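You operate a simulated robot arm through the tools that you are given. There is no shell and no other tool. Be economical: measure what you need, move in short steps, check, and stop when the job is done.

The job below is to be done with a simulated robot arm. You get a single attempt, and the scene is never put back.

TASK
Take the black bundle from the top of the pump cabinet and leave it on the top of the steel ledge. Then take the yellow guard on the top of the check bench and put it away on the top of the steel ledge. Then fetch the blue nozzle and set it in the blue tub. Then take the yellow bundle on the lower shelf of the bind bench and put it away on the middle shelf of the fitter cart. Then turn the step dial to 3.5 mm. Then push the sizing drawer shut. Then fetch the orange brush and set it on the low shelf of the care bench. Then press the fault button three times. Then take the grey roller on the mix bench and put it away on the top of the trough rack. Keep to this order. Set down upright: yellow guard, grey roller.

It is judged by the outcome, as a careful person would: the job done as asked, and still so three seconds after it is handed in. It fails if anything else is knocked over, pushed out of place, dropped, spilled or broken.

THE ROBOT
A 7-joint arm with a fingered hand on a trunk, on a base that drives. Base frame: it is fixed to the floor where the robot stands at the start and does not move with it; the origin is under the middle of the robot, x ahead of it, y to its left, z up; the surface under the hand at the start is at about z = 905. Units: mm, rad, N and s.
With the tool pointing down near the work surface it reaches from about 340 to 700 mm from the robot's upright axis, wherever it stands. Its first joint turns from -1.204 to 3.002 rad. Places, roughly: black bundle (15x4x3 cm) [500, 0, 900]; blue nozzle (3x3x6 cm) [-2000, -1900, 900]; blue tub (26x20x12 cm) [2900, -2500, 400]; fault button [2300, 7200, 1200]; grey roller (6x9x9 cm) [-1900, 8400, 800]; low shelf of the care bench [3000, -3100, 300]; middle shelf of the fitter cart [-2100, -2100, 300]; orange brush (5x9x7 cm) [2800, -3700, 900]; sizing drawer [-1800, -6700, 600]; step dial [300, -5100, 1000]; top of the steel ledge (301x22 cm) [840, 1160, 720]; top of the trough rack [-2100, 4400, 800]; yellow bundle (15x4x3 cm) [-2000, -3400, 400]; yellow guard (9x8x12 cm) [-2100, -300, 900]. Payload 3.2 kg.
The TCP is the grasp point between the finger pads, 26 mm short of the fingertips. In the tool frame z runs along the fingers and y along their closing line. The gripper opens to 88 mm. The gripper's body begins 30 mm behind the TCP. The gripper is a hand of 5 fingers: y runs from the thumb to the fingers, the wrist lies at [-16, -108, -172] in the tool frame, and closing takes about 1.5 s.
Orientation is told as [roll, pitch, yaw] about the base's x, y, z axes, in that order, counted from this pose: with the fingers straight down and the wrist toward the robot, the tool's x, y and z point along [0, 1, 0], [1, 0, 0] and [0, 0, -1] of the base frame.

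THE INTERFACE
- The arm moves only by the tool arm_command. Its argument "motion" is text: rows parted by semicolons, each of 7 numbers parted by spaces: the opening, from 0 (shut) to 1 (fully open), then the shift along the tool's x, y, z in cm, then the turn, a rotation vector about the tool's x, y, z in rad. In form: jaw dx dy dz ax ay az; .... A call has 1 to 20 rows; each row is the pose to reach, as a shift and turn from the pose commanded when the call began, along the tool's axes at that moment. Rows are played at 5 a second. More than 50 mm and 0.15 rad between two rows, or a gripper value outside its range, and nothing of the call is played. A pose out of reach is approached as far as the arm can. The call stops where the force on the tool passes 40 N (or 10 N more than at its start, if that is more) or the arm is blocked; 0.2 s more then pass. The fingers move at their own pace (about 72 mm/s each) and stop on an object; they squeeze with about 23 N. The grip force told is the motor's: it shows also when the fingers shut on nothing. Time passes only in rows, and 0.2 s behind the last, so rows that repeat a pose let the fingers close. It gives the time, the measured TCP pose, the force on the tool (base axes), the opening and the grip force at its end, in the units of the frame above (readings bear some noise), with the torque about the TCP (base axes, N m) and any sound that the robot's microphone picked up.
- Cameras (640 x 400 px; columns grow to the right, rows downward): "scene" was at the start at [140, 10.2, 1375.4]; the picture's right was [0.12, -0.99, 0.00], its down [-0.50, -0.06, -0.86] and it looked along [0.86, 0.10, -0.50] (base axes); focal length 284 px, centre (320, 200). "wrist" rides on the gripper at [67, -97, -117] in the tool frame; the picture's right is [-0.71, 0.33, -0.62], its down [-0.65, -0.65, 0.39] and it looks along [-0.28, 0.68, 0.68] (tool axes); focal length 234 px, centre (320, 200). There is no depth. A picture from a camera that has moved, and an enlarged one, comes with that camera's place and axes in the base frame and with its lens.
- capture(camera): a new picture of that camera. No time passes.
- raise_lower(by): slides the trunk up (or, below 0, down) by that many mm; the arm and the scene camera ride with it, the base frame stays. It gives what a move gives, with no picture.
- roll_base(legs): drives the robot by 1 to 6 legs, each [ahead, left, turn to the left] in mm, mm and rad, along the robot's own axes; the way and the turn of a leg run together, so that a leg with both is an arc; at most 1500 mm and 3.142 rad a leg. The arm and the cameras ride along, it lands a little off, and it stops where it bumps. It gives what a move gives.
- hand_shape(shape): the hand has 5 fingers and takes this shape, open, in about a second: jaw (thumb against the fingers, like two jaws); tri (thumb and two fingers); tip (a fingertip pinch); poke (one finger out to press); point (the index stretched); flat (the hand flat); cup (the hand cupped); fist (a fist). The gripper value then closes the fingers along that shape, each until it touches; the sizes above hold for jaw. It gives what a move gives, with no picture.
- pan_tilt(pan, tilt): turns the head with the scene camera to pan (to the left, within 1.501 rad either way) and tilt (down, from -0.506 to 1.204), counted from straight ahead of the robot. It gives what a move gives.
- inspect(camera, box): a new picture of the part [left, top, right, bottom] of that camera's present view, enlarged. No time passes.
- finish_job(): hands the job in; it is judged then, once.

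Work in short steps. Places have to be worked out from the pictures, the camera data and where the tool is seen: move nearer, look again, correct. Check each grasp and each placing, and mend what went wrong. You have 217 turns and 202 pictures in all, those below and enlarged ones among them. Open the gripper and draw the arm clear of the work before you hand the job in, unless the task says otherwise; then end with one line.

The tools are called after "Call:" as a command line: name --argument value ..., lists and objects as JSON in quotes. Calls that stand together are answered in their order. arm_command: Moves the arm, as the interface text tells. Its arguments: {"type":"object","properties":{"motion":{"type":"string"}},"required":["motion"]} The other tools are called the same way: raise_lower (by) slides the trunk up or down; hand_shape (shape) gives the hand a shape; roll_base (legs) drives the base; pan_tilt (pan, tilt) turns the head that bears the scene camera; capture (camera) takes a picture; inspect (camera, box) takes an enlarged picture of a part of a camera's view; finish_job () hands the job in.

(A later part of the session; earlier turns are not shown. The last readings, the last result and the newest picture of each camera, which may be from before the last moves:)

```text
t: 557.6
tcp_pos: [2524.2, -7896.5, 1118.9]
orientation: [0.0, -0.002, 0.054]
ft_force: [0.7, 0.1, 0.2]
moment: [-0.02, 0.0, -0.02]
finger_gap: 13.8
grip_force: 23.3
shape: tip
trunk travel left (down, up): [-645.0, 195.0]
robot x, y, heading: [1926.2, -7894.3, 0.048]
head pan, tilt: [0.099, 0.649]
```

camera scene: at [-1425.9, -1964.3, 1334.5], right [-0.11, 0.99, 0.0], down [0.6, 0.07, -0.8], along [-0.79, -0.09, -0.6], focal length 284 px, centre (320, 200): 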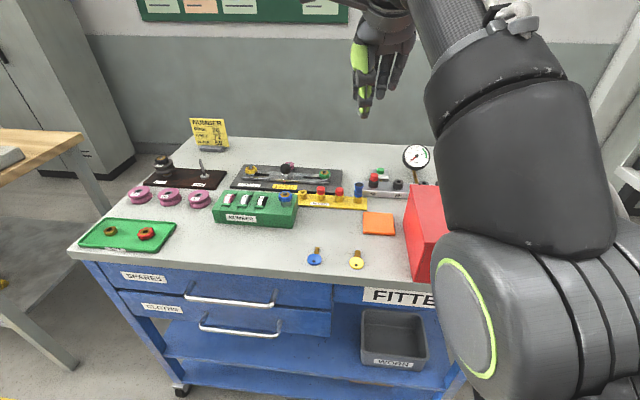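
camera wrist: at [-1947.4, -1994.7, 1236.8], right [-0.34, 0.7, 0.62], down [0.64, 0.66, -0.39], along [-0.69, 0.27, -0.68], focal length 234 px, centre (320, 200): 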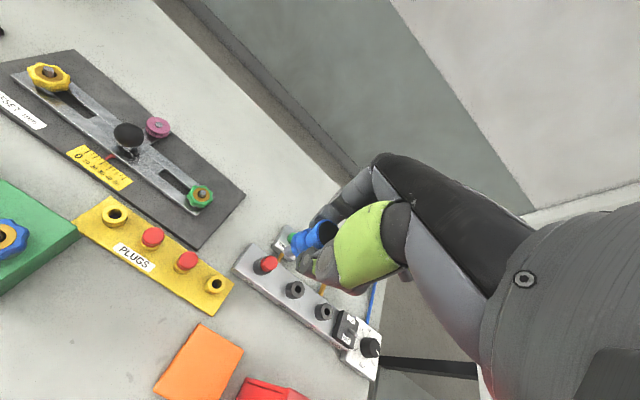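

Now north to around y=-2900 and look right for the tub.

Call:
roll_base --legs '[[0, 0, 1.523], [1500, 0, 0], [1500, 0, 0], [1500, 0, 0], [700, 0, 0]]'

Call:
pan_tilt --pan -1.2 --tilt 0.5

Call:
capture --camera "scene"

```text
t: 586.3
tcp_pos: [1598.9, -2099.1, 1118.3]
orientation: [0.0, -0.003, 1.65]
ft_force: [0.3, -0.1, -0.1]
moment: [-0.03, 0.01, -0.03]
finger_gap: 13.3
grip_force: 22.5
shape: tip
trunk travel left (down, up): [-645.0, 195.0]
robot x, y, heading: [1610.8, -2694.9, 1.651]
head pan, tilt: [0.099, 0.649]
```

```text
t: 587.8
tcp_pos: [1598.6, -2099.4, 1119.9]
orientation: [-0.001, -0.002, 1.652]
ft_force: [0.8, -0.6, -0.1]
moment: [0.0, -0.03, 0.03]
finger_gap: 13.5
grip_force: 23.1
shape: tip
trunk travel left (down, up): [-645.0, 195.0]
robot x, y, heading: [1612.3, -2695.0, 1.653]
head pan, tilt: [-1.201, 0.499]
```

```text
130 pictures are left
camera scene: at [1689.5, -2606.3, 1347.9], right [0.43, -0.9, 0.0], down [-0.43, -0.21, -0.88], along [0.79, 0.38, -0.48], focal length 284 px, centre (320, 200)
```

scene: 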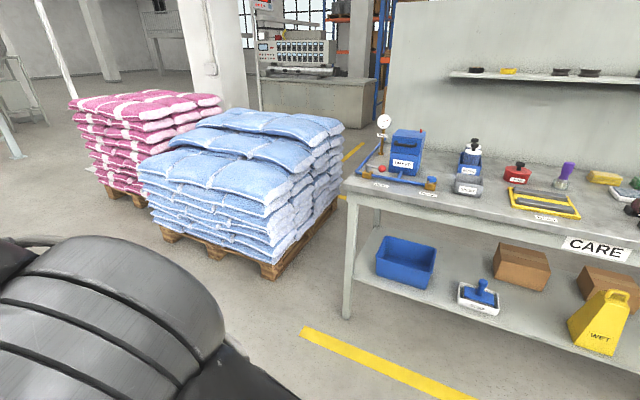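

The tub sits on the care bench's low shelf at about [2880, -2506], under the top. I'll face it, lower the trunk in front of the bench, then drive the hand in beneath the top.

Call:
roll_base --legs '[[0, 0, -1.652], [250, 224, 0]]'

Call:
raise_lower --by -560

Call:
pan_tilt --pan 0.1 --tilt 0.3

Call:
capture --camera "scene"

Call:
capture --camera "wrist"

```text
t: 594.0
tcp_pos: [2457.4, -2502.4, 1119.8]
orientation: [-0.001, -0.003, 0.007]
ft_force: [0.4, 0.4, 0.0]
moment: [0.0, -0.01, 0.01]
finger_gap: 13.2
grip_force: 22.6
shape: tip
trunk travel left (down, up): [-645.0, 195.0]
robot x, y, heading: [1856.6, -2471.2, 0.007]
head pan, tilt: [-1.201, 0.499]
```

```text
refused: -560 is not a number from -400 to 400
```

```text
t: 595.5
tcp_pos: [2456.7, -2503.2, 1119.8]
orientation: [0.001, -0.002, 0.007]
ft_force: [0.1, 0.8, 0.4]
moment: [0.0, 0.02, -0.01]
finger_gap: 13.5
grip_force: 22.7
shape: tip
trunk travel left (down, up): [-645.0, 195.0]
robot x, y, heading: [1862.5, -2470.8, 0.009]
head pan, tilt: [0.099, 0.3]
```

```text
129 pictures are left
camera scene: at [2003.3, -2462.6, 1366.3], right [0.11, -0.99, 0.0], down [-0.29, -0.03, -0.96], along [0.95, 0.1, -0.3], focal length 284 px, centre (320, 200)
```

scene: 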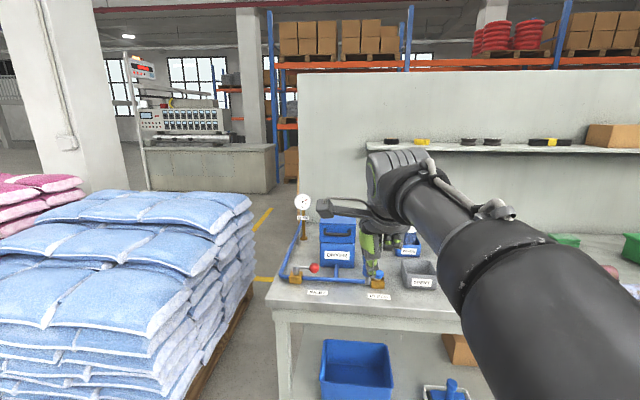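

```text
128 pictures are left
camera wrist: at [2357.9, -2436.6, 1236.6], right [0.34, -0.71, 0.62], down [-0.65, -0.65, -0.39], along [0.68, -0.27, -0.68], focal length 234 px, centre (320, 200)
```

wrist: 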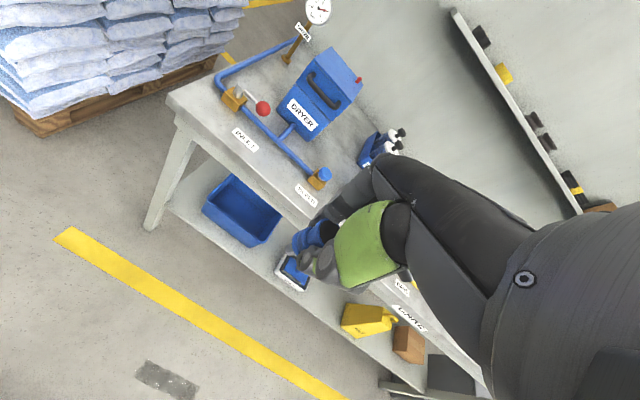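

Tub centre about (2860, -2503). Lower the trunk 640 in two moves, then look.

Call:
raise_lower --by -400

Call:
raise_lower --by -230

Call:
capture --camera "scene"

Call:
capture --camera "wrist"

```text
t: 599.3
tcp_pos: [2456.0, -2502.5, 721.1]
orientation: [-0.001, -0.002, 0.006]
ft_force: [0.1, -0.6, 0.1]
moment: [0.02, 0.04, 0.01]
finger_gap: 12.9
grip_force: 22.7
shape: tip
trunk travel left (down, up): [-245.0, 595.0]
robot x, y, heading: [1861.9, -2471.3, 0.007]
head pan, tilt: [0.099, 0.3]
```

```text
t: 601.7
tcp_pos: [2456.4, -2502.5, 489.6]
orientation: [0.001, 0.0, 0.007]
ft_force: [-0.8, -0.1, 0.2]
moment: [0.0, -0.03, -0.01]
finger_gap: 13.2
grip_force: 23.0
shape: tip
trunk travel left (down, up): [-15.0, 825.0]
robot x, y, heading: [1858.9, -2470.6, 0.008]
head pan, tilt: [0.099, 0.3]
```

```text
127 pictures are left
camera scene: at [2003.2, -2462.5, 736.3], right [0.11, -0.99, 0.0], down [-0.29, -0.03, -0.96], along [0.95, 0.1, -0.3], focal length 284 px, centre (320, 200)
```

scene: 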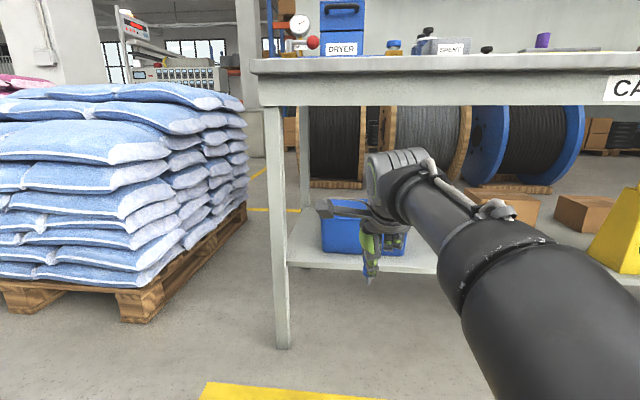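

```text
126 pictures are left
camera wrist: at [2357.8, -2436.5, 606.7], right [0.34, -0.71, 0.62], down [-0.65, -0.65, -0.39], along [0.68, -0.27, -0.68], focal length 234 px, centre (320, 200)
```

wrist: 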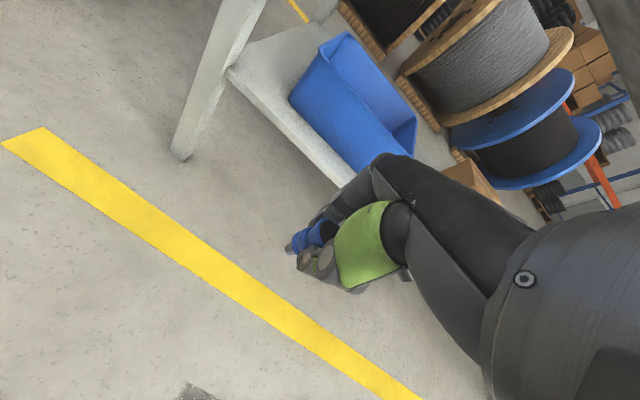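

Apron underside ≈745, tub rim ≈445; nozzle tip hangs 47 mm below the TCP. I raise the hand 25 mm, drive ahead part-way and check clearances.

Call:
arm_command --motion "0 0 0 -2.5 0 0 0; 0 0 0 -2.5 0 0 0"

Call:
roll_base --legs '[[120, 0, -0.007]]'

Call:
capture --camera "scene"

Call:
capture --camera "wrist"

```text
t: 602.3
tcp_pos: [2455.9, -2503.4, 514.5]
orientation: [0.002, -0.001, 0.007]
ft_force: [-0.5, 0.7, 0.3]
moment: [0.01, 0.01, 0.0]
finger_gap: 13.0
grip_force: 23.2
shape: tip
trunk travel left (down, up): [-15.0, 825.0]
robot x, y, heading: [1857.3, -2474.1, 0.007]
head pan, tilt: [0.099, 0.3]
```

```text
t: 603.5
tcp_pos: [2578.2, -2508.3, 514.8]
orientation: [-0.001, -0.002, -0.001]
ft_force: [1.0, 0.7, -0.3]
moment: [0.01, -0.02, 0.01]
finger_gap: 13.3
grip_force: 23.5
shape: tip
trunk travel left (down, up): [-15.0, 825.0]
robot x, y, heading: [1981.2, -2470.1, 0.0]
head pan, tilt: [0.099, 0.3]
```

```text
125 pictures are left
camera scene: at [2125.6, -2463.3, 736.3], right [0.1, -1.0, 0.0], down [-0.29, -0.03, -0.96], along [0.95, 0.09, -0.3], focal length 284 px, centre (320, 200)
```

scene: 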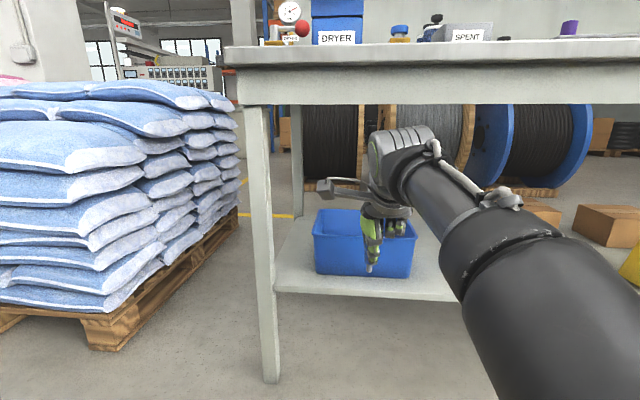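

```text
124 pictures are left
camera wrist: at [2480.5, -2440.9, 631.7], right [0.33, -0.71, 0.62], down [-0.65, -0.65, -0.39], along [0.68, -0.28, -0.68], focal length 234 px, centre (320, 200)
```

wrist: 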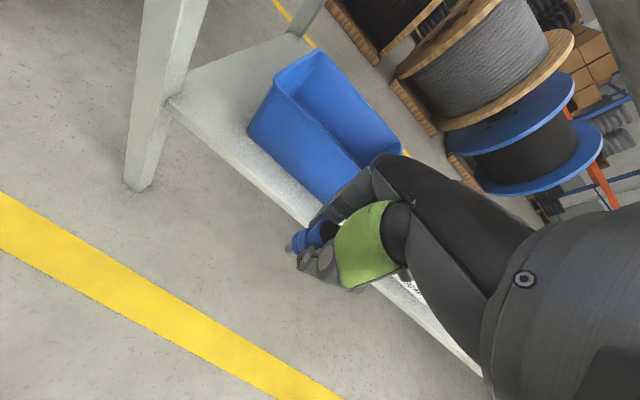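

Clearances: hand top ~712 under the apron ~747, nozzle tip ~468 over the rim ~448. Drive ahead 285 mm.

Call:
roll_base --legs '[[285, 5, 0]]'

Call:
capture --camera "scene"

Call:
capture --camera "wrist"

```text
t: 605.5
tcp_pos: [2868.4, -2505.8, 514.1]
orientation: [-0.002, -0.002, -0.003]
ft_force: [-0.4, -0.3, 0.0]
moment: [0.0, -0.02, 0.01]
finger_gap: 13.3
grip_force: 22.8
shape: tip
trunk travel left (down, up): [-15.0, 825.0]
robot x, y, heading: [2270.2, -2469.9, -0.007]
head pan, tilt: [0.099, 0.3]
```

```text
123 pictures are left
camera scene: at [2415.5, -2459.7, 736.3], right [0.09, -1.0, 0.0], down [-0.29, -0.03, -0.96], along [0.95, 0.09, -0.3], focal length 284 px, centre (320, 200)
```

scene: 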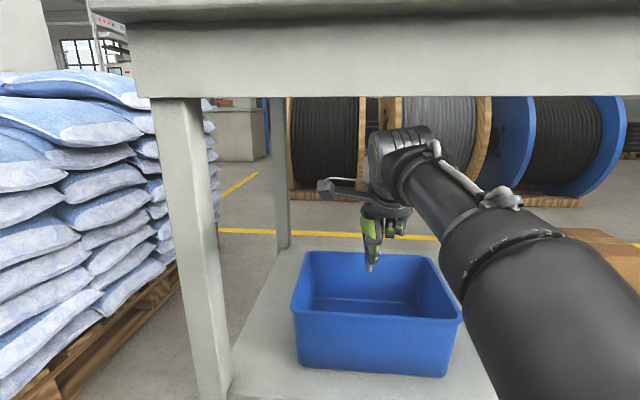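

```text
122 pictures are left
camera wrist: at [2770.5, -2438.6, 631.7], right [0.33, -0.71, 0.62], down [-0.66, -0.65, -0.39], along [0.68, -0.28, -0.68], focal length 234 px, centre (320, 200)
```

wrist: 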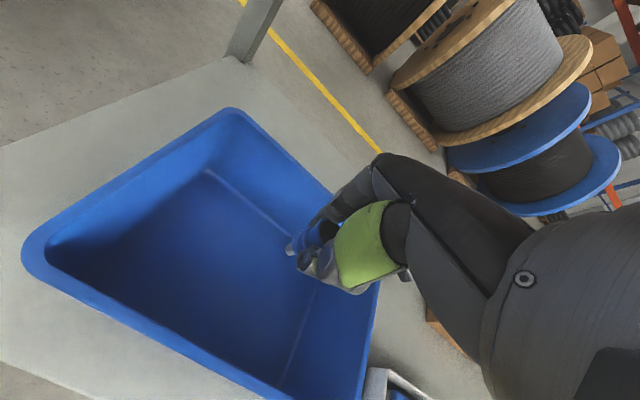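

The hand is centred over the tub. Lower into it gently.

Call:
arm_command --motion "0 0 0 3 0 0 0; 0 0 0 6 0 0 0; 0 0 0 9 0 0 0; 0 0 0 11 0 0 0; 0 0 0 12 0 0 0; 0 0 0 12 0 0 0"

Call:
capture --camera "wrist"

Call:
capture --camera "scene"

```text
t: 607.0
tcp_pos: [2868.3, -2505.4, 394.8]
orientation: [0.0, 0.0, -0.003]
ft_force: [-0.2, -0.1, 0.3]
moment: [0.0, -0.02, 0.04]
finger_gap: 13.0
grip_force: 23.2
shape: tip
trunk travel left (down, up): [-15.0, 825.0]
robot x, y, heading: [2267.9, -2466.1, -0.003]
head pan, tilt: [0.099, 0.3]
```

```text
121 pictures are left
camera wrist: at [2770.7, -2437.4, 511.7], right [0.33, -0.71, 0.62], down [-0.66, -0.65, -0.39], along [0.68, -0.28, -0.68], focal length 234 px, centre (320, 200)
```

wrist: 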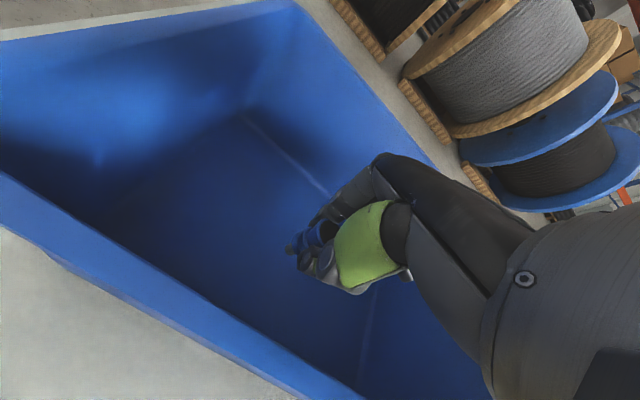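

```text
120 pictures are left
camera scene: at [2415.6, -2459.7, 736.3], right [0.09, -1.0, 0.0], down [-0.29, -0.03, -0.96], along [0.95, 0.09, -0.3], focal length 284 px, centre (320, 200)
```

scene: 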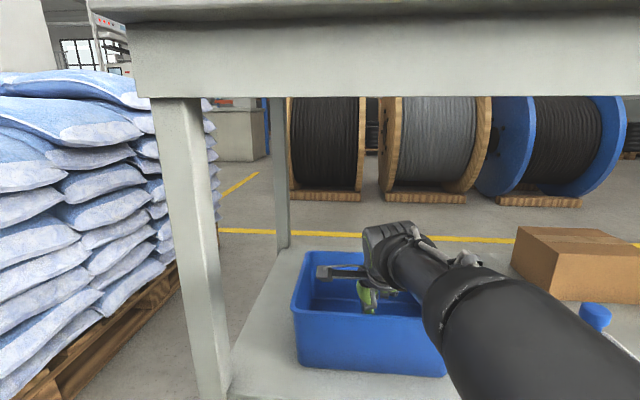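

Close to the floor of the tub; creep down to contact.

Call:
arm_command --motion "0 0 0 0.5 0 0 0; 0 0 0 0.9 0 0 0; 0 0 0 0.9 0 0 0"

Call:
arm_command --motion "0 0 0 0.4 0 0 0; 0 0 0 0.8 0 0 0; 0 0 0 0.8 0 0 0"

```text
t: 607.8
tcp_pos: [2867.7, -2506.2, 384.8]
orientation: [-0.002, -0.002, -0.004]
ft_force: [-0.9, 0.3, 0.5]
moment: [0.0, 0.01, 0.04]
finger_gap: 12.8
grip_force: 22.5
shape: tip
trunk travel left (down, up): [-15.0, 825.0]
robot x, y, heading: [2274.8, -2467.8, -0.008]
head pan, tilt: [0.099, 0.3]
```

```text
t: 608.5
tcp_pos: [2868.3, -2506.2, 377.3]
orientation: [-0.001, -0.002, -0.003]
ft_force: [0.4, 0.1, -0.5]
moment: [0.02, -0.06, 0.01]
finger_gap: 13.1
grip_force: 22.3
shape: tip
trunk travel left (down, up): [-15.0, 825.0]
robot x, y, heading: [2274.2, -2467.0, -0.004]
head pan, tilt: [0.099, 0.3]
```

Call:
arm_command --motion "0 0 0 0.4 0 0 0; 0 0 0 0.8 0 0 0; 0 0 0 0.8 0 0 0"

Call:
capture --camera "wrist"

```text
t: 609.4
tcp_pos: [2867.9, -2504.7, 374.0]
orientation: [0.001, -0.012, -0.003]
ft_force: [0.7, -0.1, 19.2]
moment: [0.0, -0.03, 0.01]
finger_gap: 13.4
grip_force: 22.6
shape: tip
trunk travel left (down, up): [-15.0, 825.0]
robot x, y, heading: [2275.3, -2467.0, -0.004]
head pan, tilt: [0.099, 0.3]
```

```text
119 pictures are left
camera wrist: at [2769.4, -2438.1, 490.9], right [0.32, -0.71, 0.63], down [-0.65, -0.65, -0.4], along [0.69, -0.28, -0.67], focal length 234 px, centre (320, 200)
```

wrist: 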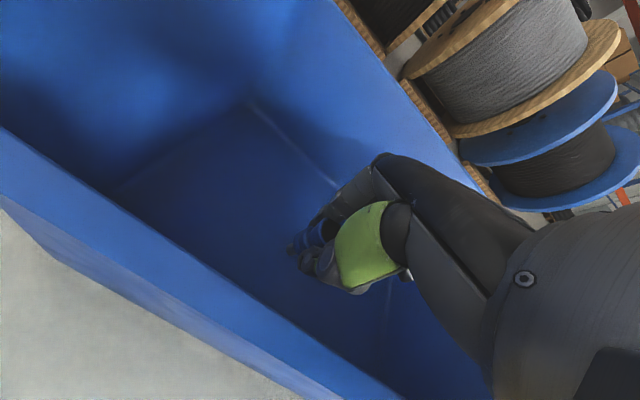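

Contact with the tub floor. Relax, release, and rise vertically.

Call:
arm_command --motion "0 0 0 -0.4 0 0 0; 0 0 0 -0.4 0 0 0; 0.5 0 0 -0.4 0 0 0; 0.5 0 0 -0.4 0 0 0; 0.5 0 0 -0.4 0 0 0; 0.5 0 0 -0.4 0 0 0; 0.5 0 0 -3 0 0 0; 0.5 0 0 -6 0 0 0; 0.5 0 0 -9 0 0 0; 0.5 0 0 -12 0 0 0; 0.5 0 0 -14.5 0 0 0; 0.5 0 0 -14.5 0 0 0"

Call:
capture --camera "wrist"

Call:
capture --camera "scene"

```text
t: 612.0
tcp_pos: [2867.7, -2506.9, 514.9]
orientation: [0.0, -0.002, -0.003]
ft_force: [-1.1, 1.4, 0.5]
moment: [0.02, 0.01, -0.01]
finger_gap: 43.8
grip_force: 0.0
shape: tip
trunk travel left (down, up): [-15.0, 825.0]
robot x, y, heading: [2270.0, -2471.8, -0.007]
head pan, tilt: [0.099, 0.3]
```

```text
118 pictures are left
camera wrist: at [2770.6, -2439.2, 632.1], right [0.33, -0.71, 0.62], down [-0.66, -0.65, -0.39], along [0.68, -0.28, -0.68], focal length 234 px, centre (320, 200)
```

wrist: 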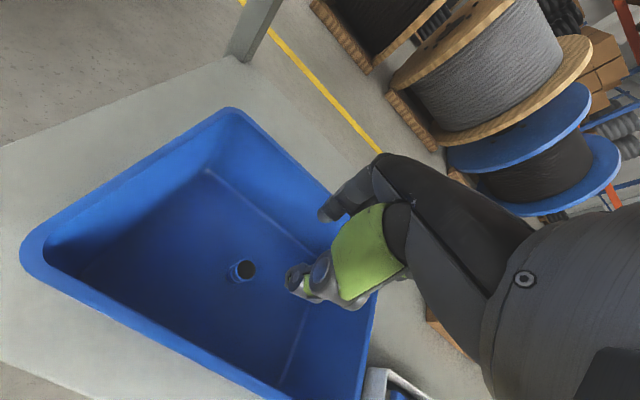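

```text
117 pictures are left
camera scene: at [2415.5, -2459.7, 736.3], right [0.09, -1.0, 0.0], down [-0.29, -0.03, -0.96], along [0.95, 0.09, -0.3], focal length 284 px, centre (320, 200)
```

scene: 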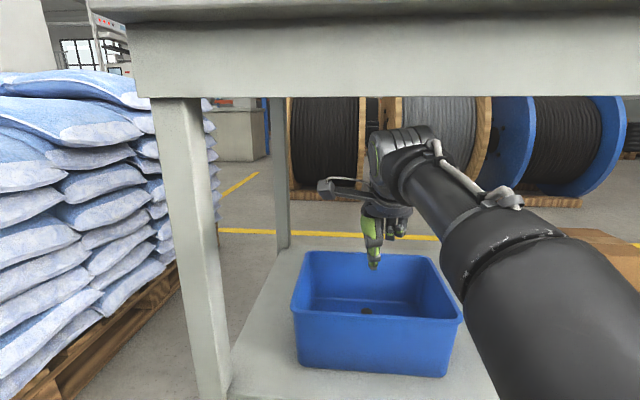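

The nozzle stands in the tub. Back out, raise the trunk, and drive round to the bind bench.

Call:
roll_base --legs '[[-370, 0, 0]]'

Call:
raise_lower --by 400

Call:
roll_base --legs '[[0, 0, -1.564], [1500, 0, 0], [1500, 0, 0], [1500, 0, 0], [1000, 0, 0]]'

```text
t: 614.3
tcp_pos: [2498.4, -2504.1, 514.0]
orientation: [0.0, -0.002, -0.005]
ft_force: [0.3, 0.4, -0.2]
moment: [-0.02, -0.01, 0.0]
finger_gap: 44.0
grip_force: 0.1
shape: tip
trunk travel left (down, up): [-15.0, 825.0]
robot x, y, heading: [1903.0, -2464.5, 0.0]
head pan, tilt: [0.099, 0.3]
```

```text
t: 618.1
tcp_pos: [2499.6, -2504.1, 913.8]
orientation: [-0.001, -0.001, -0.005]
ft_force: [-0.1, 0.0, 0.0]
moment: [0.02, -0.02, 0.0]
finger_gap: 43.7
grip_force: 0.1
shape: tip
trunk travel left (down, up): [-415.0, 425.0]
robot x, y, heading: [1907.4, -2464.2, -0.008]
head pan, tilt: [0.099, 0.3]
```

```text
t: 648.1
tcp_pos: [1986.7, -8539.3, 914.7]
orientation: [0.0, -0.003, -1.568]
ft_force: [-1.0, -0.7, 0.4]
moment: [0.0, -0.01, 0.01]
finger_gap: 43.6
grip_force: 0.1
shape: tip
trunk travel left (down, up): [-415.0, 425.0]
robot x, y, heading: [2019.3, -7944.0, -1.57]
head pan, tilt: [0.099, 0.3]
```

Call:
roll_base --legs '[[0, 0, -1.571], [1350, 0, 0], [1350, 0, 0], [0, 0, -1.571], [1500, 0, 0], [1500, 0, 0]]'

Call:
roll_base --legs '[[1300, 0, 0]]'

Call:
pan_tilt --pan 1.3 --tilt 0.4

Call:
capture --camera "scene"

```text
t: 682.8
tcp_pos: [-577.4, -4317.2, 915.6]
orientation: [-0.001, -0.001, 1.565]
ft_force: [0.4, -0.1, -0.6]
moment: [0.02, 0.02, 0.01]
finger_gap: 43.5
grip_force: 0.0
shape: tip
trunk travel left (down, up): [-415.0, 425.0]
robot x, y, heading: [-615.8, -4910.0, 1.565]
head pan, tilt: [0.099, 0.3]
```

```text
t: 689.3
tcp_pos: [-534.0, -3025.1, 915.6]
orientation: [-0.001, -0.001, 1.535]
ft_force: [-0.5, 0.0, -0.1]
moment: [0.02, -0.01, -0.03]
finger_gap: 43.7
grip_force: 0.1
shape: tip
trunk travel left (down, up): [-415.0, 425.0]
robot x, y, heading: [-589.3, -3620.5, 1.534]
head pan, tilt: [0.099, 0.3]
```

```text
t: 690.7
tcp_pos: [-532.6, -3024.5, 915.1]
orientation: [0.0, -0.001, 1.536]
ft_force: [-0.5, -0.4, 0.3]
moment: [-0.02, 0.0, -0.02]
finger_gap: 43.7
grip_force: 0.1
shape: tip
trunk travel left (down, up): [-415.0, 425.0]
robot x, y, heading: [-591.9, -3619.6, 1.534]
head pan, tilt: [1.3, 0.4]
```

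```text
116 pictures are left
camera scene: at [-676.7, -3541.4, 1127.0], right [0.3, 0.95, 0.0], down [0.37, -0.12, -0.92], along [-0.88, 0.28, -0.39], focal length 284 px, centre (320, 200)
```

scene: 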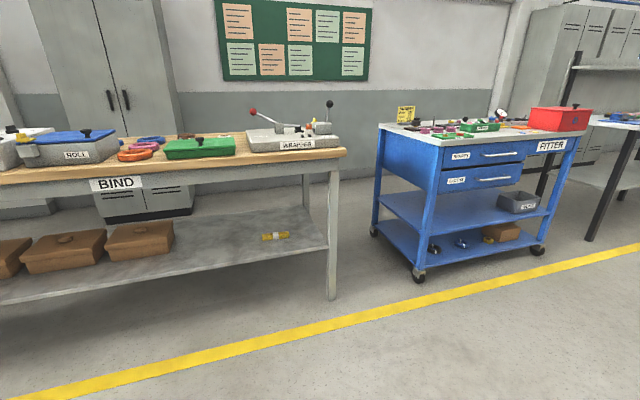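

The yellow bundle is on the bind bench's lower shelf at about [-2005, -3368, ~350]. I face it, switch to jaw, and lower the trunk in front of the bench.

Call:
roll_base --legs '[[0, 0, 1.608], [430, -218, 0]]'

Call:
hand_shape --shape "jaw"

Call:
raise_lower --by -400

Call:
pan_tilt --pan 0.1 --tilt 0.3

Call:
capture --camera "scene"

Call:
capture --camera "wrist"

```text
t: 697.5
tcp_pos: [-1615.5, -3375.9, 914.7]
orientation: [0.0, -0.001, -3.135]
ft_force: [-0.7, -1.3, -0.2]
moment: [0.0, 0.01, 0.02]
finger_gap: 43.5
grip_force: 0.0
shape: tip
trunk travel left (down, up): [-415.0, 425.0]
robot x, y, heading: [-1019.1, -3408.9, -3.131]
head pan, tilt: [1.3, 0.4]
```

```text
t: 698.4
tcp_pos: [-1615.8, -3374.9, 916.1]
orientation: [-0.001, -0.003, -3.135]
ft_force: [0.4, 0.1, 0.5]
moment: [0.02, 0.02, 0.0]
finger_gap: 87.8
grip_force: 0.1
shape: jaw
trunk travel left (down, up): [-415.0, 425.0]
robot x, y, heading: [-1020.1, -3408.6, -3.133]
head pan, tilt: [1.3, 0.4]
```

```text
t: 702.2
tcp_pos: [-1614.8, -3374.3, 514.8]
orientation: [0.001, -0.002, -3.135]
ft_force: [-0.2, -0.2, 0.0]
moment: [-0.04, 0.0, 0.02]
finger_gap: 88.0
grip_force: 0.1
shape: jaw
trunk travel left (down, up): [-15.0, 825.0]
robot x, y, heading: [-1020.1, -3408.1, -3.135]
head pan, tilt: [1.3, 0.4]
```

```text
t: 703.6
tcp_pos: [-1616.2, -3374.7, 515.3]
orientation: [-0.001, -0.001, -3.135]
ft_force: [-0.7, -0.1, -0.4]
moment: [0.0, -0.01, 0.01]
finger_gap: 87.7
grip_force: 0.1
shape: jaw
trunk travel left (down, up): [-15.0, 825.0]
robot x, y, heading: [-1019.1, -3405.3, -3.134]
head pan, tilt: [0.099, 0.3]
```

```text
115 pictures are left
camera scene: at [-1161.9, -3417.5, 736.3], right [-0.11, 0.99, 0.0], down [0.29, 0.03, -0.96], along [-0.95, -0.1, -0.3], focal length 284 px, centre (320, 200)
```

scene: 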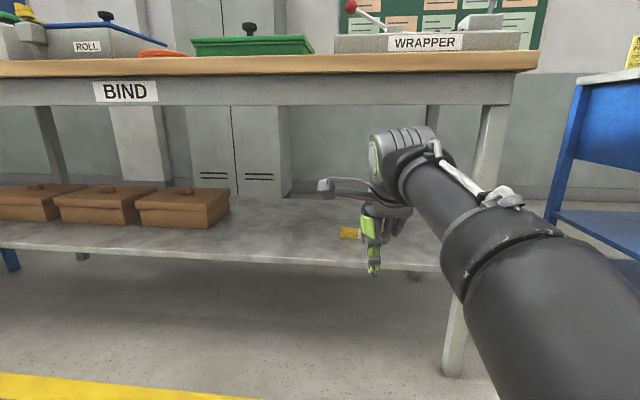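

```text
114 pictures are left
camera wrist: at [-1517.7, -3440.1, 631.9], right [-0.34, 0.71, 0.62], down [0.65, 0.65, -0.39], along [-0.68, 0.27, -0.68], focal length 234 px, centre (320, 200)
```

wrist: 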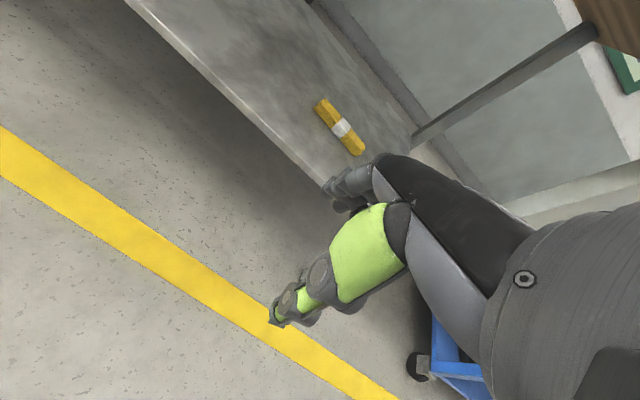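

Bundle at about (-2010, -3370), surface ~345, axis turned ~0.1 rad. I drive the hand in under the bench top.

Call:
roll_base --legs '[[392, -5, 0]]'

Call:
arm_command --motion "1 0 0 3 0 0 0.05; 1 0 0 6 0 0 0.1; 1 0 0 6 0 0 0.1"

Call:
capture --camera "wrist"

Call:
capture --camera "scene"

```text
t: 706.2
tcp_pos: [-2019.8, -3373.6, 515.0]
orientation: [0.001, -0.001, -3.133]
ft_force: [0.8, 1.2, 0.2]
moment: [0.01, -0.02, 0.04]
finger_gap: 87.6
grip_force: 0.1
shape: jaw
trunk travel left (down, up): [-15.0, 825.0]
robot x, y, heading: [-1423.3, -3404.7, -3.13]
head pan, tilt: [0.099, 0.3]
```

```text
t: 707.0
tcp_pos: [-2019.6, -3374.4, 454.1]
orientation: [-0.001, -0.002, 3.05]
ft_force: [1.1, -0.3, 0.9]
moment: [0.0, 0.01, 0.01]
finger_gap: 87.7
grip_force: 0.0
shape: jaw
trunk travel left (down, up): [-15.0, 825.0]
robot x, y, heading: [-1423.4, -3402.6, -3.136]
head pan, tilt: [0.099, 0.3]
```

```text
113 pictures are left
camera wrist: at [-1928.5, -3448.8, 571.4], right [-0.26, 0.74, 0.62], down [0.71, 0.59, -0.39], along [-0.65, 0.34, -0.68], focal length 234 px, centre (320, 200)
```

wrist: 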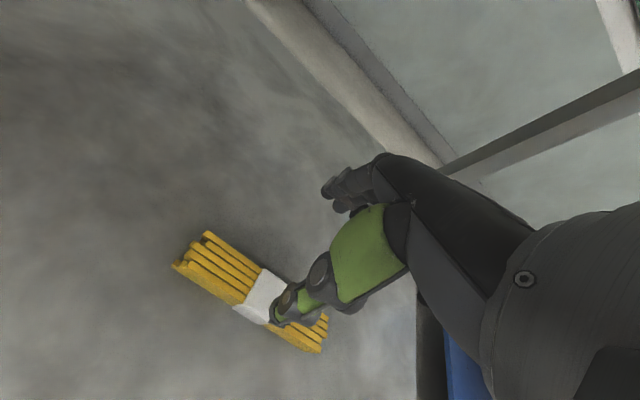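

```text
112 pictures are left
camera scene: at [-1565.7, -3415.5, 736.3], right [-0.11, 0.99, 0.0], down [0.29, 0.03, -0.96], along [-0.95, -0.1, -0.3], focal length 284 px, centre (320, 200)
```

scene: 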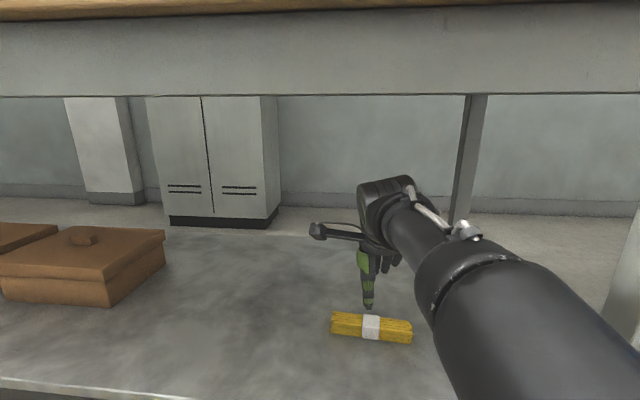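

Both views put the band at (-1991, -3368). Correct, descend and close.

Call:
arm_command --motion "1 -0.9 -2.8 2 0 0 0.02; 1 -0.9 -2.8 5 0 0 0.02; 1 -0.9 -2.8 7 0 0 0.02; 1 -0.9 -2.8 7.4 0 0 0.02; 1 -0.9 -2.8 7.4 0 0 0.02"

Call:
capture --camera "wrist"

```text
t: 708.2
tcp_pos: [-1991.4, -3366.1, 385.5]
orientation: [0.004, -0.011, 3.032]
ft_force: [-3.0, 0.2, 21.3]
moment: [-0.08, -0.6, -0.06]
finger_gap: 87.6
grip_force: 0.1
shape: jaw
trunk travel left (down, up): [-15.0, 825.0]
robot x, y, heading: [-1427.6, -3404.1, -3.136]
head pan, tilt: [0.099, 0.3]
```

```text
111 pictures are left
camera wrist: at [-1900.7, -3442.6, 501.3], right [-0.24, 0.74, 0.63], down [0.72, 0.57, -0.4], along [-0.65, 0.35, -0.67], focal length 234 px, centre (320, 200)
```

wrist: 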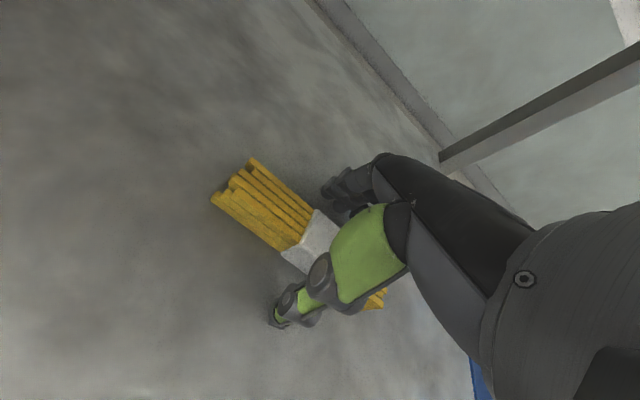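

Fingertips touch the shelf (surface ≈358). Back up a few mm, close, and lift slightly.

Call:
arm_command --motion "1 0 0 -0.5 0 0 0; 0 0 0 -0.5 0 0 0; 0 0 0 -0.5 0 0 0; 0 0 0 -0.5 0 0 0; 0 0 0 -0.5 0 0 0; 0 0 0 -0.5 0 0 0; 0 0 0 -0.5 0 0 0; 0 0 0 -0.5 0 0 0; 0 0 0 -0.5 0 0 0; 0 0 0 -2 0 0 0; 0 0 0 -4 0 0 0; 0 0 0 -6 0 0 0; 0 0 0 -8 0 0 0; 0 0 0 -8 0 0 0"

Call:
capture --camera "wrist"

```text
t: 711.2
tcp_pos: [-1988.9, -3366.9, 459.9]
orientation: [0.001, -0.002, 3.03]
ft_force: [0.1, 0.2, -1.1]
moment: [-0.01, 0.01, 0.0]
finger_gap: 38.7
grip_force: 23.2
shape: jaw
trunk travel left (down, up): [-15.0, 825.0]
robot x, y, heading: [-1420.5, -3407.1, -3.136]
head pan, tilt: [0.099, 0.3]
```

```text
110 pictures are left
camera wrist: at [-1900.2, -3443.0, 577.7], right [-0.25, 0.74, 0.62], down [0.72, 0.57, -0.39], along [-0.65, 0.35, -0.68], focal length 234 px, centre (320, 200)
```

wrist: 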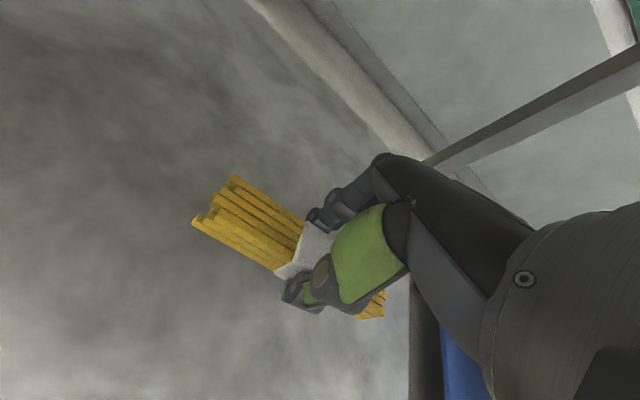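

Held firmly. I back out and sidestep to the fitter cart with the trunk still low, to view its middle shelf.

Call:
roll_base --legs '[[-530, 0, 0], [0, -1450, 0]]'

Call:
capture --camera "scene"

Call:
capture --camera "wrist"

```text
t: 721.1
tcp_pos: [-1455.9, -1900.0, 459.9]
orientation: [0.001, -0.001, 3.019]
ft_force: [0.2, -0.4, -1.0]
moment: [0.0, 0.01, 0.01]
finger_gap: 38.7
grip_force: 22.7
shape: jaw
trunk travel left (down, up): [-15.0, 825.0]
robot x, y, heading: [-892.8, -1942.8, 3.133]
head pan, tilt: [0.099, 0.3]
```

```text
109 pictures are left
camera scene: at [-1033.0, -1954.4, 736.3], right [-0.1, 1.0, 0.0], down [0.29, 0.03, -0.96], along [-0.95, -0.09, -0.3], focal length 284 px, centre (320, 200)
```

scene: 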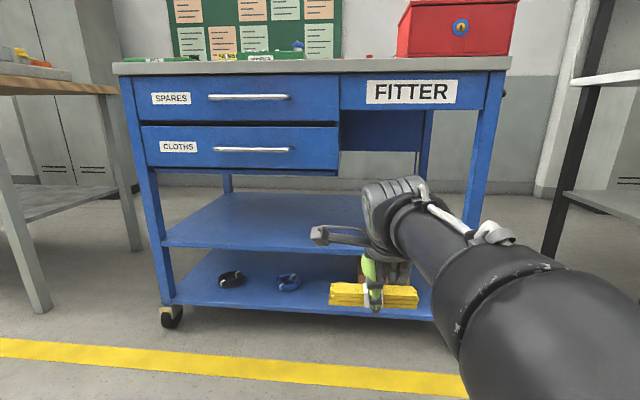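

```text
108 pictures are left
camera wrist: at [-1367.7, -1978.4, 577.5], right [-0.24, 0.74, 0.62], down [0.73, 0.56, -0.39], along [-0.64, 0.36, -0.68], focal length 234 px, centre (320, 200)
```

wrist: 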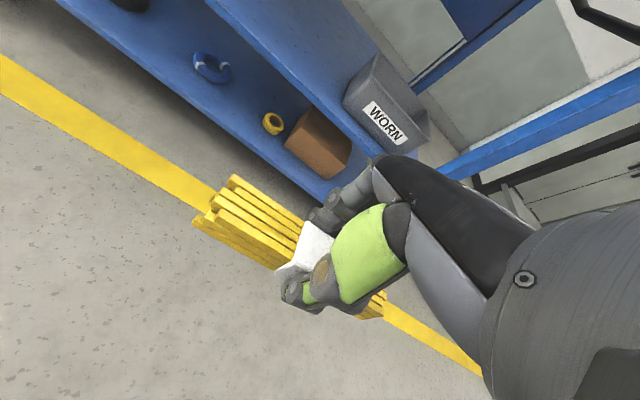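

Middle shelf ≈ z 370 with only ~200 mm below the drawers (571). I'll tilt the hand forward 0.5 rad here so it fits beneath, then align at y≈-2080.

Call:
arm_command --motion "0 0 0 0 -0.14 0 0; 0 0 0 0 -0.28 0 0; 0 0 0 0 -0.42 0 0; 0 0 0 0 -0.5 0 0; 0 0 0 0 -0.5 0 0"

Call:
roll_base --legs '[[130, 180, 0]]'

Call:
capture --camera "scene"

Call:
capture --camera "wrist"

```text
t: 722.3
tcp_pos: [-1455.9, -1901.1, 460.5]
orientation: [0.002, -0.503, 3.018]
ft_force: [-0.9, 0.2, -1.0]
moment: [0.01, 0.01, -0.01]
finger_gap: 38.5
grip_force: 23.1
shape: jaw
out of reach, approached as far as the arm can: row 1
trunk travel left (down, up): [-15.0, 825.0]
robot x, y, heading: [-889.3, -1945.5, 3.14]
head pan, tilt: [0.099, 0.3]
```

```text
t: 724.0
tcp_pos: [-1588.1, -2085.0, 459.6]
orientation: [-0.002, -0.504, 3.02]
ft_force: [0.5, 0.8, 0.1]
moment: [0.01, 0.01, -0.02]
finger_gap: 38.9
grip_force: 22.8
shape: jaw
trunk travel left (down, up): [-15.0, 825.0]
robot x, y, heading: [-1020.3, -2128.4, 3.143]
head pan, tilt: [0.099, 0.3]
```

```text
107 pictures are left
camera scene: at [-1164.5, -2138.7, 736.3], right [-0.1, 1.0, 0.0], down [0.29, 0.03, -0.96], along [-0.95, -0.09, -0.3], focal length 284 px, centre (320, 200)
```

scene: 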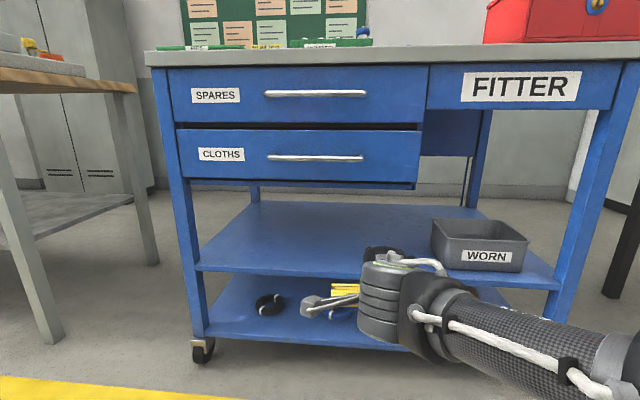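

```text
106 pictures are left
camera wrist: at [-1455.7, -2168.3, 516.5], right [0.09, 0.7, 0.71], down [0.46, 0.6, -0.66], along [-0.88, 0.39, -0.27], focal length 234 px, centre (320, 200)
```

wrist: 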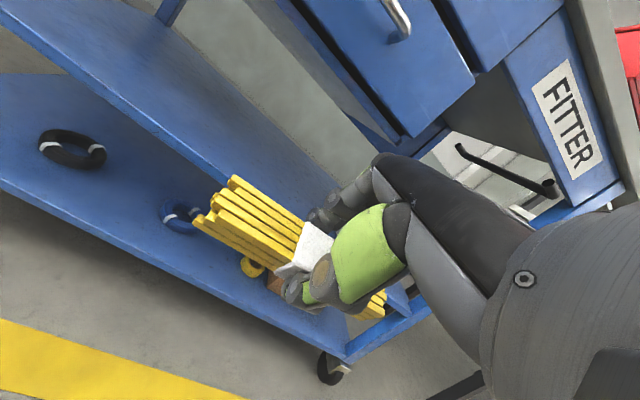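

The tilted hand's top is only ~93 mm above the TCP, so it fits. Lower 10 mm, then drive in 245 mm and look.

Call:
arm_command --motion "0 0 -0.48 0.88 0 0 0; 0 0 -0.48 0.88 0 0 0"

Call:
roll_base --legs '[[150, 0, 0]]'

Call:
capture --camera "scene"

Call:
capture --camera "wrist"

```text
t: 724.6
tcp_pos: [-1587.7, -2085.1, 450.2]
orientation: [0.001, -0.503, 3.021]
ft_force: [0.4, 0.1, -0.3]
moment: [0.02, 0.0, 0.01]
finger_gap: 38.5
grip_force: 22.3
shape: jaw
trunk travel left (down, up): [-15.0, 825.0]
robot x, y, heading: [-1022.0, -2128.2, 3.137]
head pan, tilt: [0.099, 0.3]
```

```text
t: 726.0
tcp_pos: [-1739.2, -2084.7, 450.6]
orientation: [0.0, -0.503, 3.021]
ft_force: [-0.7, 0.2, -1.5]
moment: [0.02, 0.02, -0.01]
finger_gap: 38.8
grip_force: 22.8
shape: jaw
trunk travel left (down, up): [-15.0, 825.0]
robot x, y, heading: [-1172.9, -2130.0, 3.14]
head pan, tilt: [0.099, 0.3]
```

```text
105 pictures are left
camera scene: at [-1316.1, -2138.6, 736.3], right [-0.1, 1.0, 0.0], down [0.29, 0.03, -0.96], along [-0.95, -0.09, -0.3], focal length 284 px, centre (320, 200)
```

scene: 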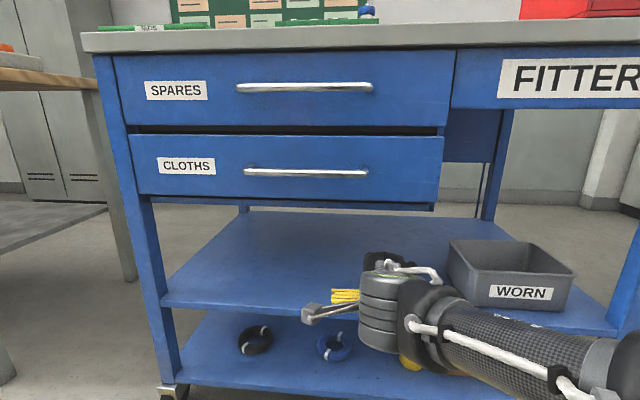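

```text
104 pictures are left
camera wrist: at [-1607.2, -2168.1, 506.3], right [0.09, 0.7, 0.71], down [0.46, 0.6, -0.66], along [-0.88, 0.39, -0.27], focal length 234 px, centre (320, 200)
```

wrist: 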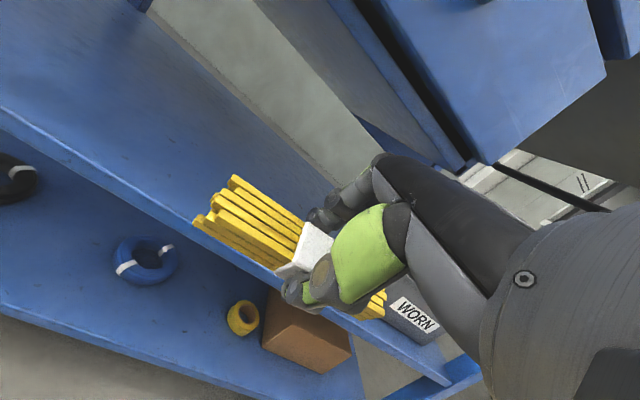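

Lower another 20 mm for drawer clearance and advance 60 mm, watching for contact.

Call:
arm_command --motion "0 0 -0.96 1.76 0 0 0; 0 0 -0.96 1.76 0 0 0"

Call:
inspect --camera "wrist" --box '[120, 120, 440, 380]'

Call:
roll_base --legs '[[60, 0, 0]]'

Call:
capture --camera "scene"

Call:
capture --camera "wrist"

```text
t: 726.6
tcp_pos: [-1739.1, -2084.9, 432.1]
orientation: [0.0, -0.502, 3.022]
ft_force: [0.1, -0.2, -0.7]
moment: [0.03, 0.04, 0.02]
finger_gap: 38.6
grip_force: 23.4
shape: jaw
trunk travel left (down, up): [-15.0, 825.0]
robot x, y, heading: [-1170.4, -2127.4, 3.141]
head pan, tilt: [0.099, 0.3]
```

```text
1.54 times, centred on (280, 250) of wrist
camera zoom: at [-1607.0, -2167.9, 487.0], right [0.09, 0.7, 0.71], down [0.46, 0.6, -0.66], along [-0.88, 0.39, -0.27], focal length 360 px, centre (382, 123)
```

zoom: 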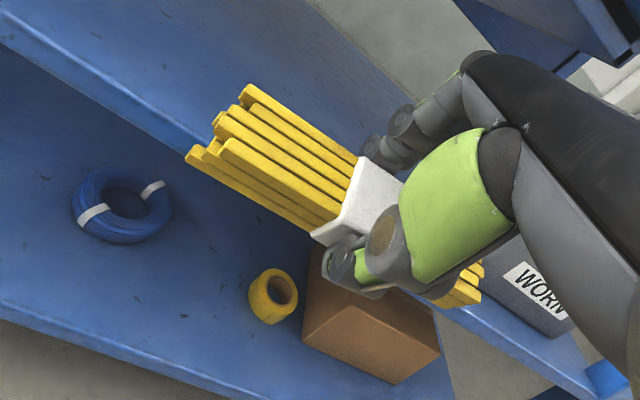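

```text
t: 727.6
tcp_pos: [-1799.8, -2085.7, 431.2]
orientation: [0.0, -0.503, 3.023]
ft_force: [0.1, 0.1, -0.4]
moment: [0.01, 0.0, 0.0]
finger_gap: 38.8
grip_force: 23.6
shape: jaw
trunk travel left (down, up): [-15.0, 825.0]
robot x, y, heading: [-1232.6, -2127.2, 3.143]
head pan, tilt: [0.099, 0.3]
```

```text
102 pictures are left
camera scene: at [-1377.5, -2138.6, 736.3], right [-0.1, 1.0, 0.0], down [0.29, 0.03, -0.96], along [-0.95, -0.09, -0.3], focal length 284 px, centre (320, 200)
```

scene: 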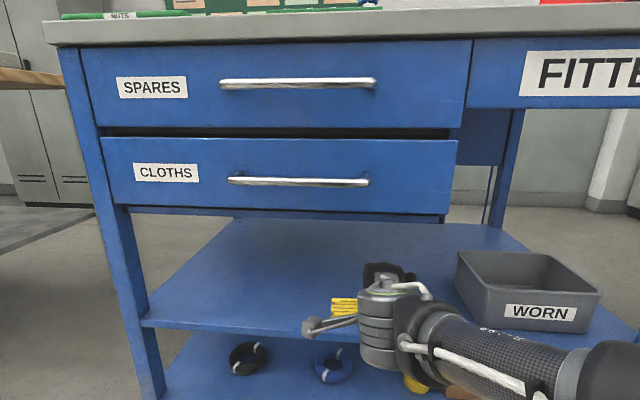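

```text
101 pictures are left
camera wrist: at [-1668.4, -2167.9, 487.2], right [0.09, 0.7, 0.71], down [0.46, 0.6, -0.66], along [-0.88, 0.39, -0.27], focal length 234 px, centre (320, 200)
```

wrist: 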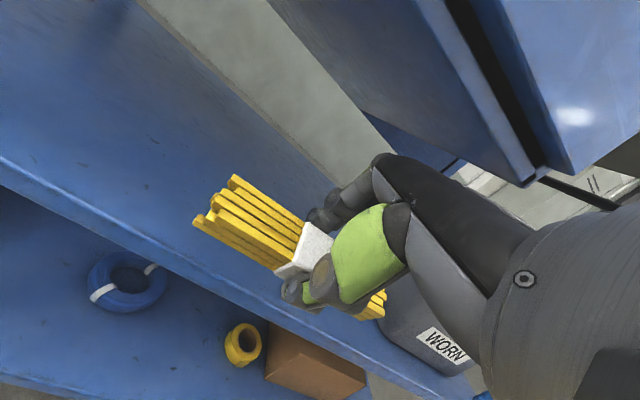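

Shelf edge now measured at x≈-1780, z≈360; drawer bottom ≈583, so clearance is good. Advance 75 mm and lower near the shelf.

Call:
roll_base --legs '[[75, 0, 0]]'

Call:
arm_command --motion "0 0 -0.72 1.32 0 0 0; 0 0 -1.2 2.2 0 0 0; 0 0 -1.2 2.2 0 0 0"

Call:
capture --camera "wrist"

Call:
capture --camera "scene"

```text
t: 728.6
tcp_pos: [-1874.8, -2084.6, 431.2]
orientation: [-0.001, -0.504, 3.019]
ft_force: [0.4, -0.1, -0.7]
moment: [-0.05, 0.0, 0.0]
finger_gap: 38.9
grip_force: 23.6
shape: jaw
trunk travel left (down, up): [-15.0, 825.0]
robot x, y, heading: [-1309.1, -2127.8, 3.146]
head pan, tilt: [0.099, 0.3]
```

```text
t: 729.4
tcp_pos: [-1875.8, -2085.2, 408.8]
orientation: [-0.001, -0.502, 3.021]
ft_force: [0.7, -0.4, -1.0]
moment: [0.02, 0.01, -0.01]
finger_gap: 38.5
grip_force: 23.4
shape: jaw
trunk travel left (down, up): [-15.0, 825.0]
robot x, y, heading: [-1309.1, -2128.9, 3.145]
head pan, tilt: [0.099, 0.3]
```

```text
100 pictures are left
camera wrist: at [-1742.8, -2168.2, 462.9], right [0.09, 0.7, 0.71], down [0.46, 0.6, -0.66], along [-0.88, 0.39, -0.27], focal length 234 px, centre (320, 200)
```

wrist: 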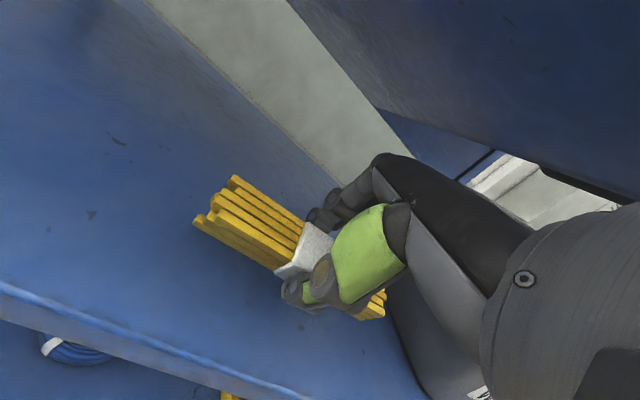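

```text
99 pictures are left
camera scene: at [-1451.6, -2138.6, 736.3], right [-0.1, 1.0, 0.0], down [0.29, 0.03, -0.96], along [-0.95, -0.09, -0.3], focal length 284 px, centre (320, 200)
```

scene: 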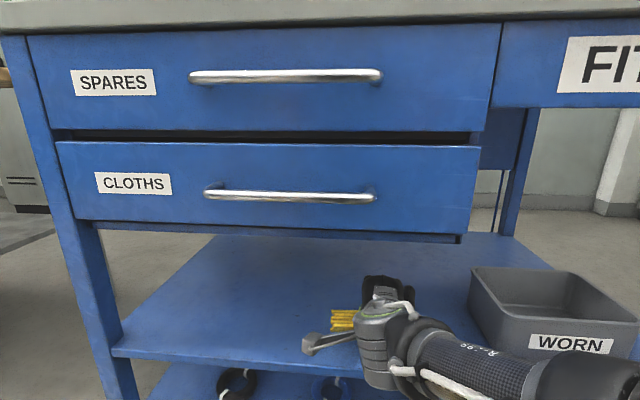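

Now creep down to contact.

Call:
arm_command --motion "0 0 -0.2 0.35 0 0 0; 0 0 -0.34 0.62 0 0 0; 0 0 -0.34 0.62 0 0 0"

Call:
arm_command --motion "0 0 -0.2 0.35 0 0 0; 0 0 -0.34 0.62 0 0 0; 0 0 -0.34 0.62 0 0 0"

```text
t: 730.2
tcp_pos: [-1876.0, -2084.7, 398.8]
orientation: [-0.001, -0.501, 3.023]
ft_force: [-0.1, -0.6, -0.5]
moment: [0.0, 0.01, 0.0]
finger_gap: 38.4
grip_force: 23.2
shape: jaw
trunk travel left (down, up): [-15.0, 825.0]
robot x, y, heading: [-1307.6, -2129.5, 3.139]
head pan, tilt: [0.099, 0.3]
```

```text
t: 731.0
tcp_pos: [-1875.9, -2084.4, 392.0]
orientation: [0.0, -0.5, 3.02]
ft_force: [-0.7, -0.1, -1.1]
moment: [-0.01, 0.0, 0.0]
finger_gap: 38.5
grip_force: 22.7
shape: jaw
trunk travel left (down, up): [-15.0, 825.0]
robot x, y, heading: [-1306.2, -2128.0, 3.142]
head pan, tilt: [0.099, 0.3]
```

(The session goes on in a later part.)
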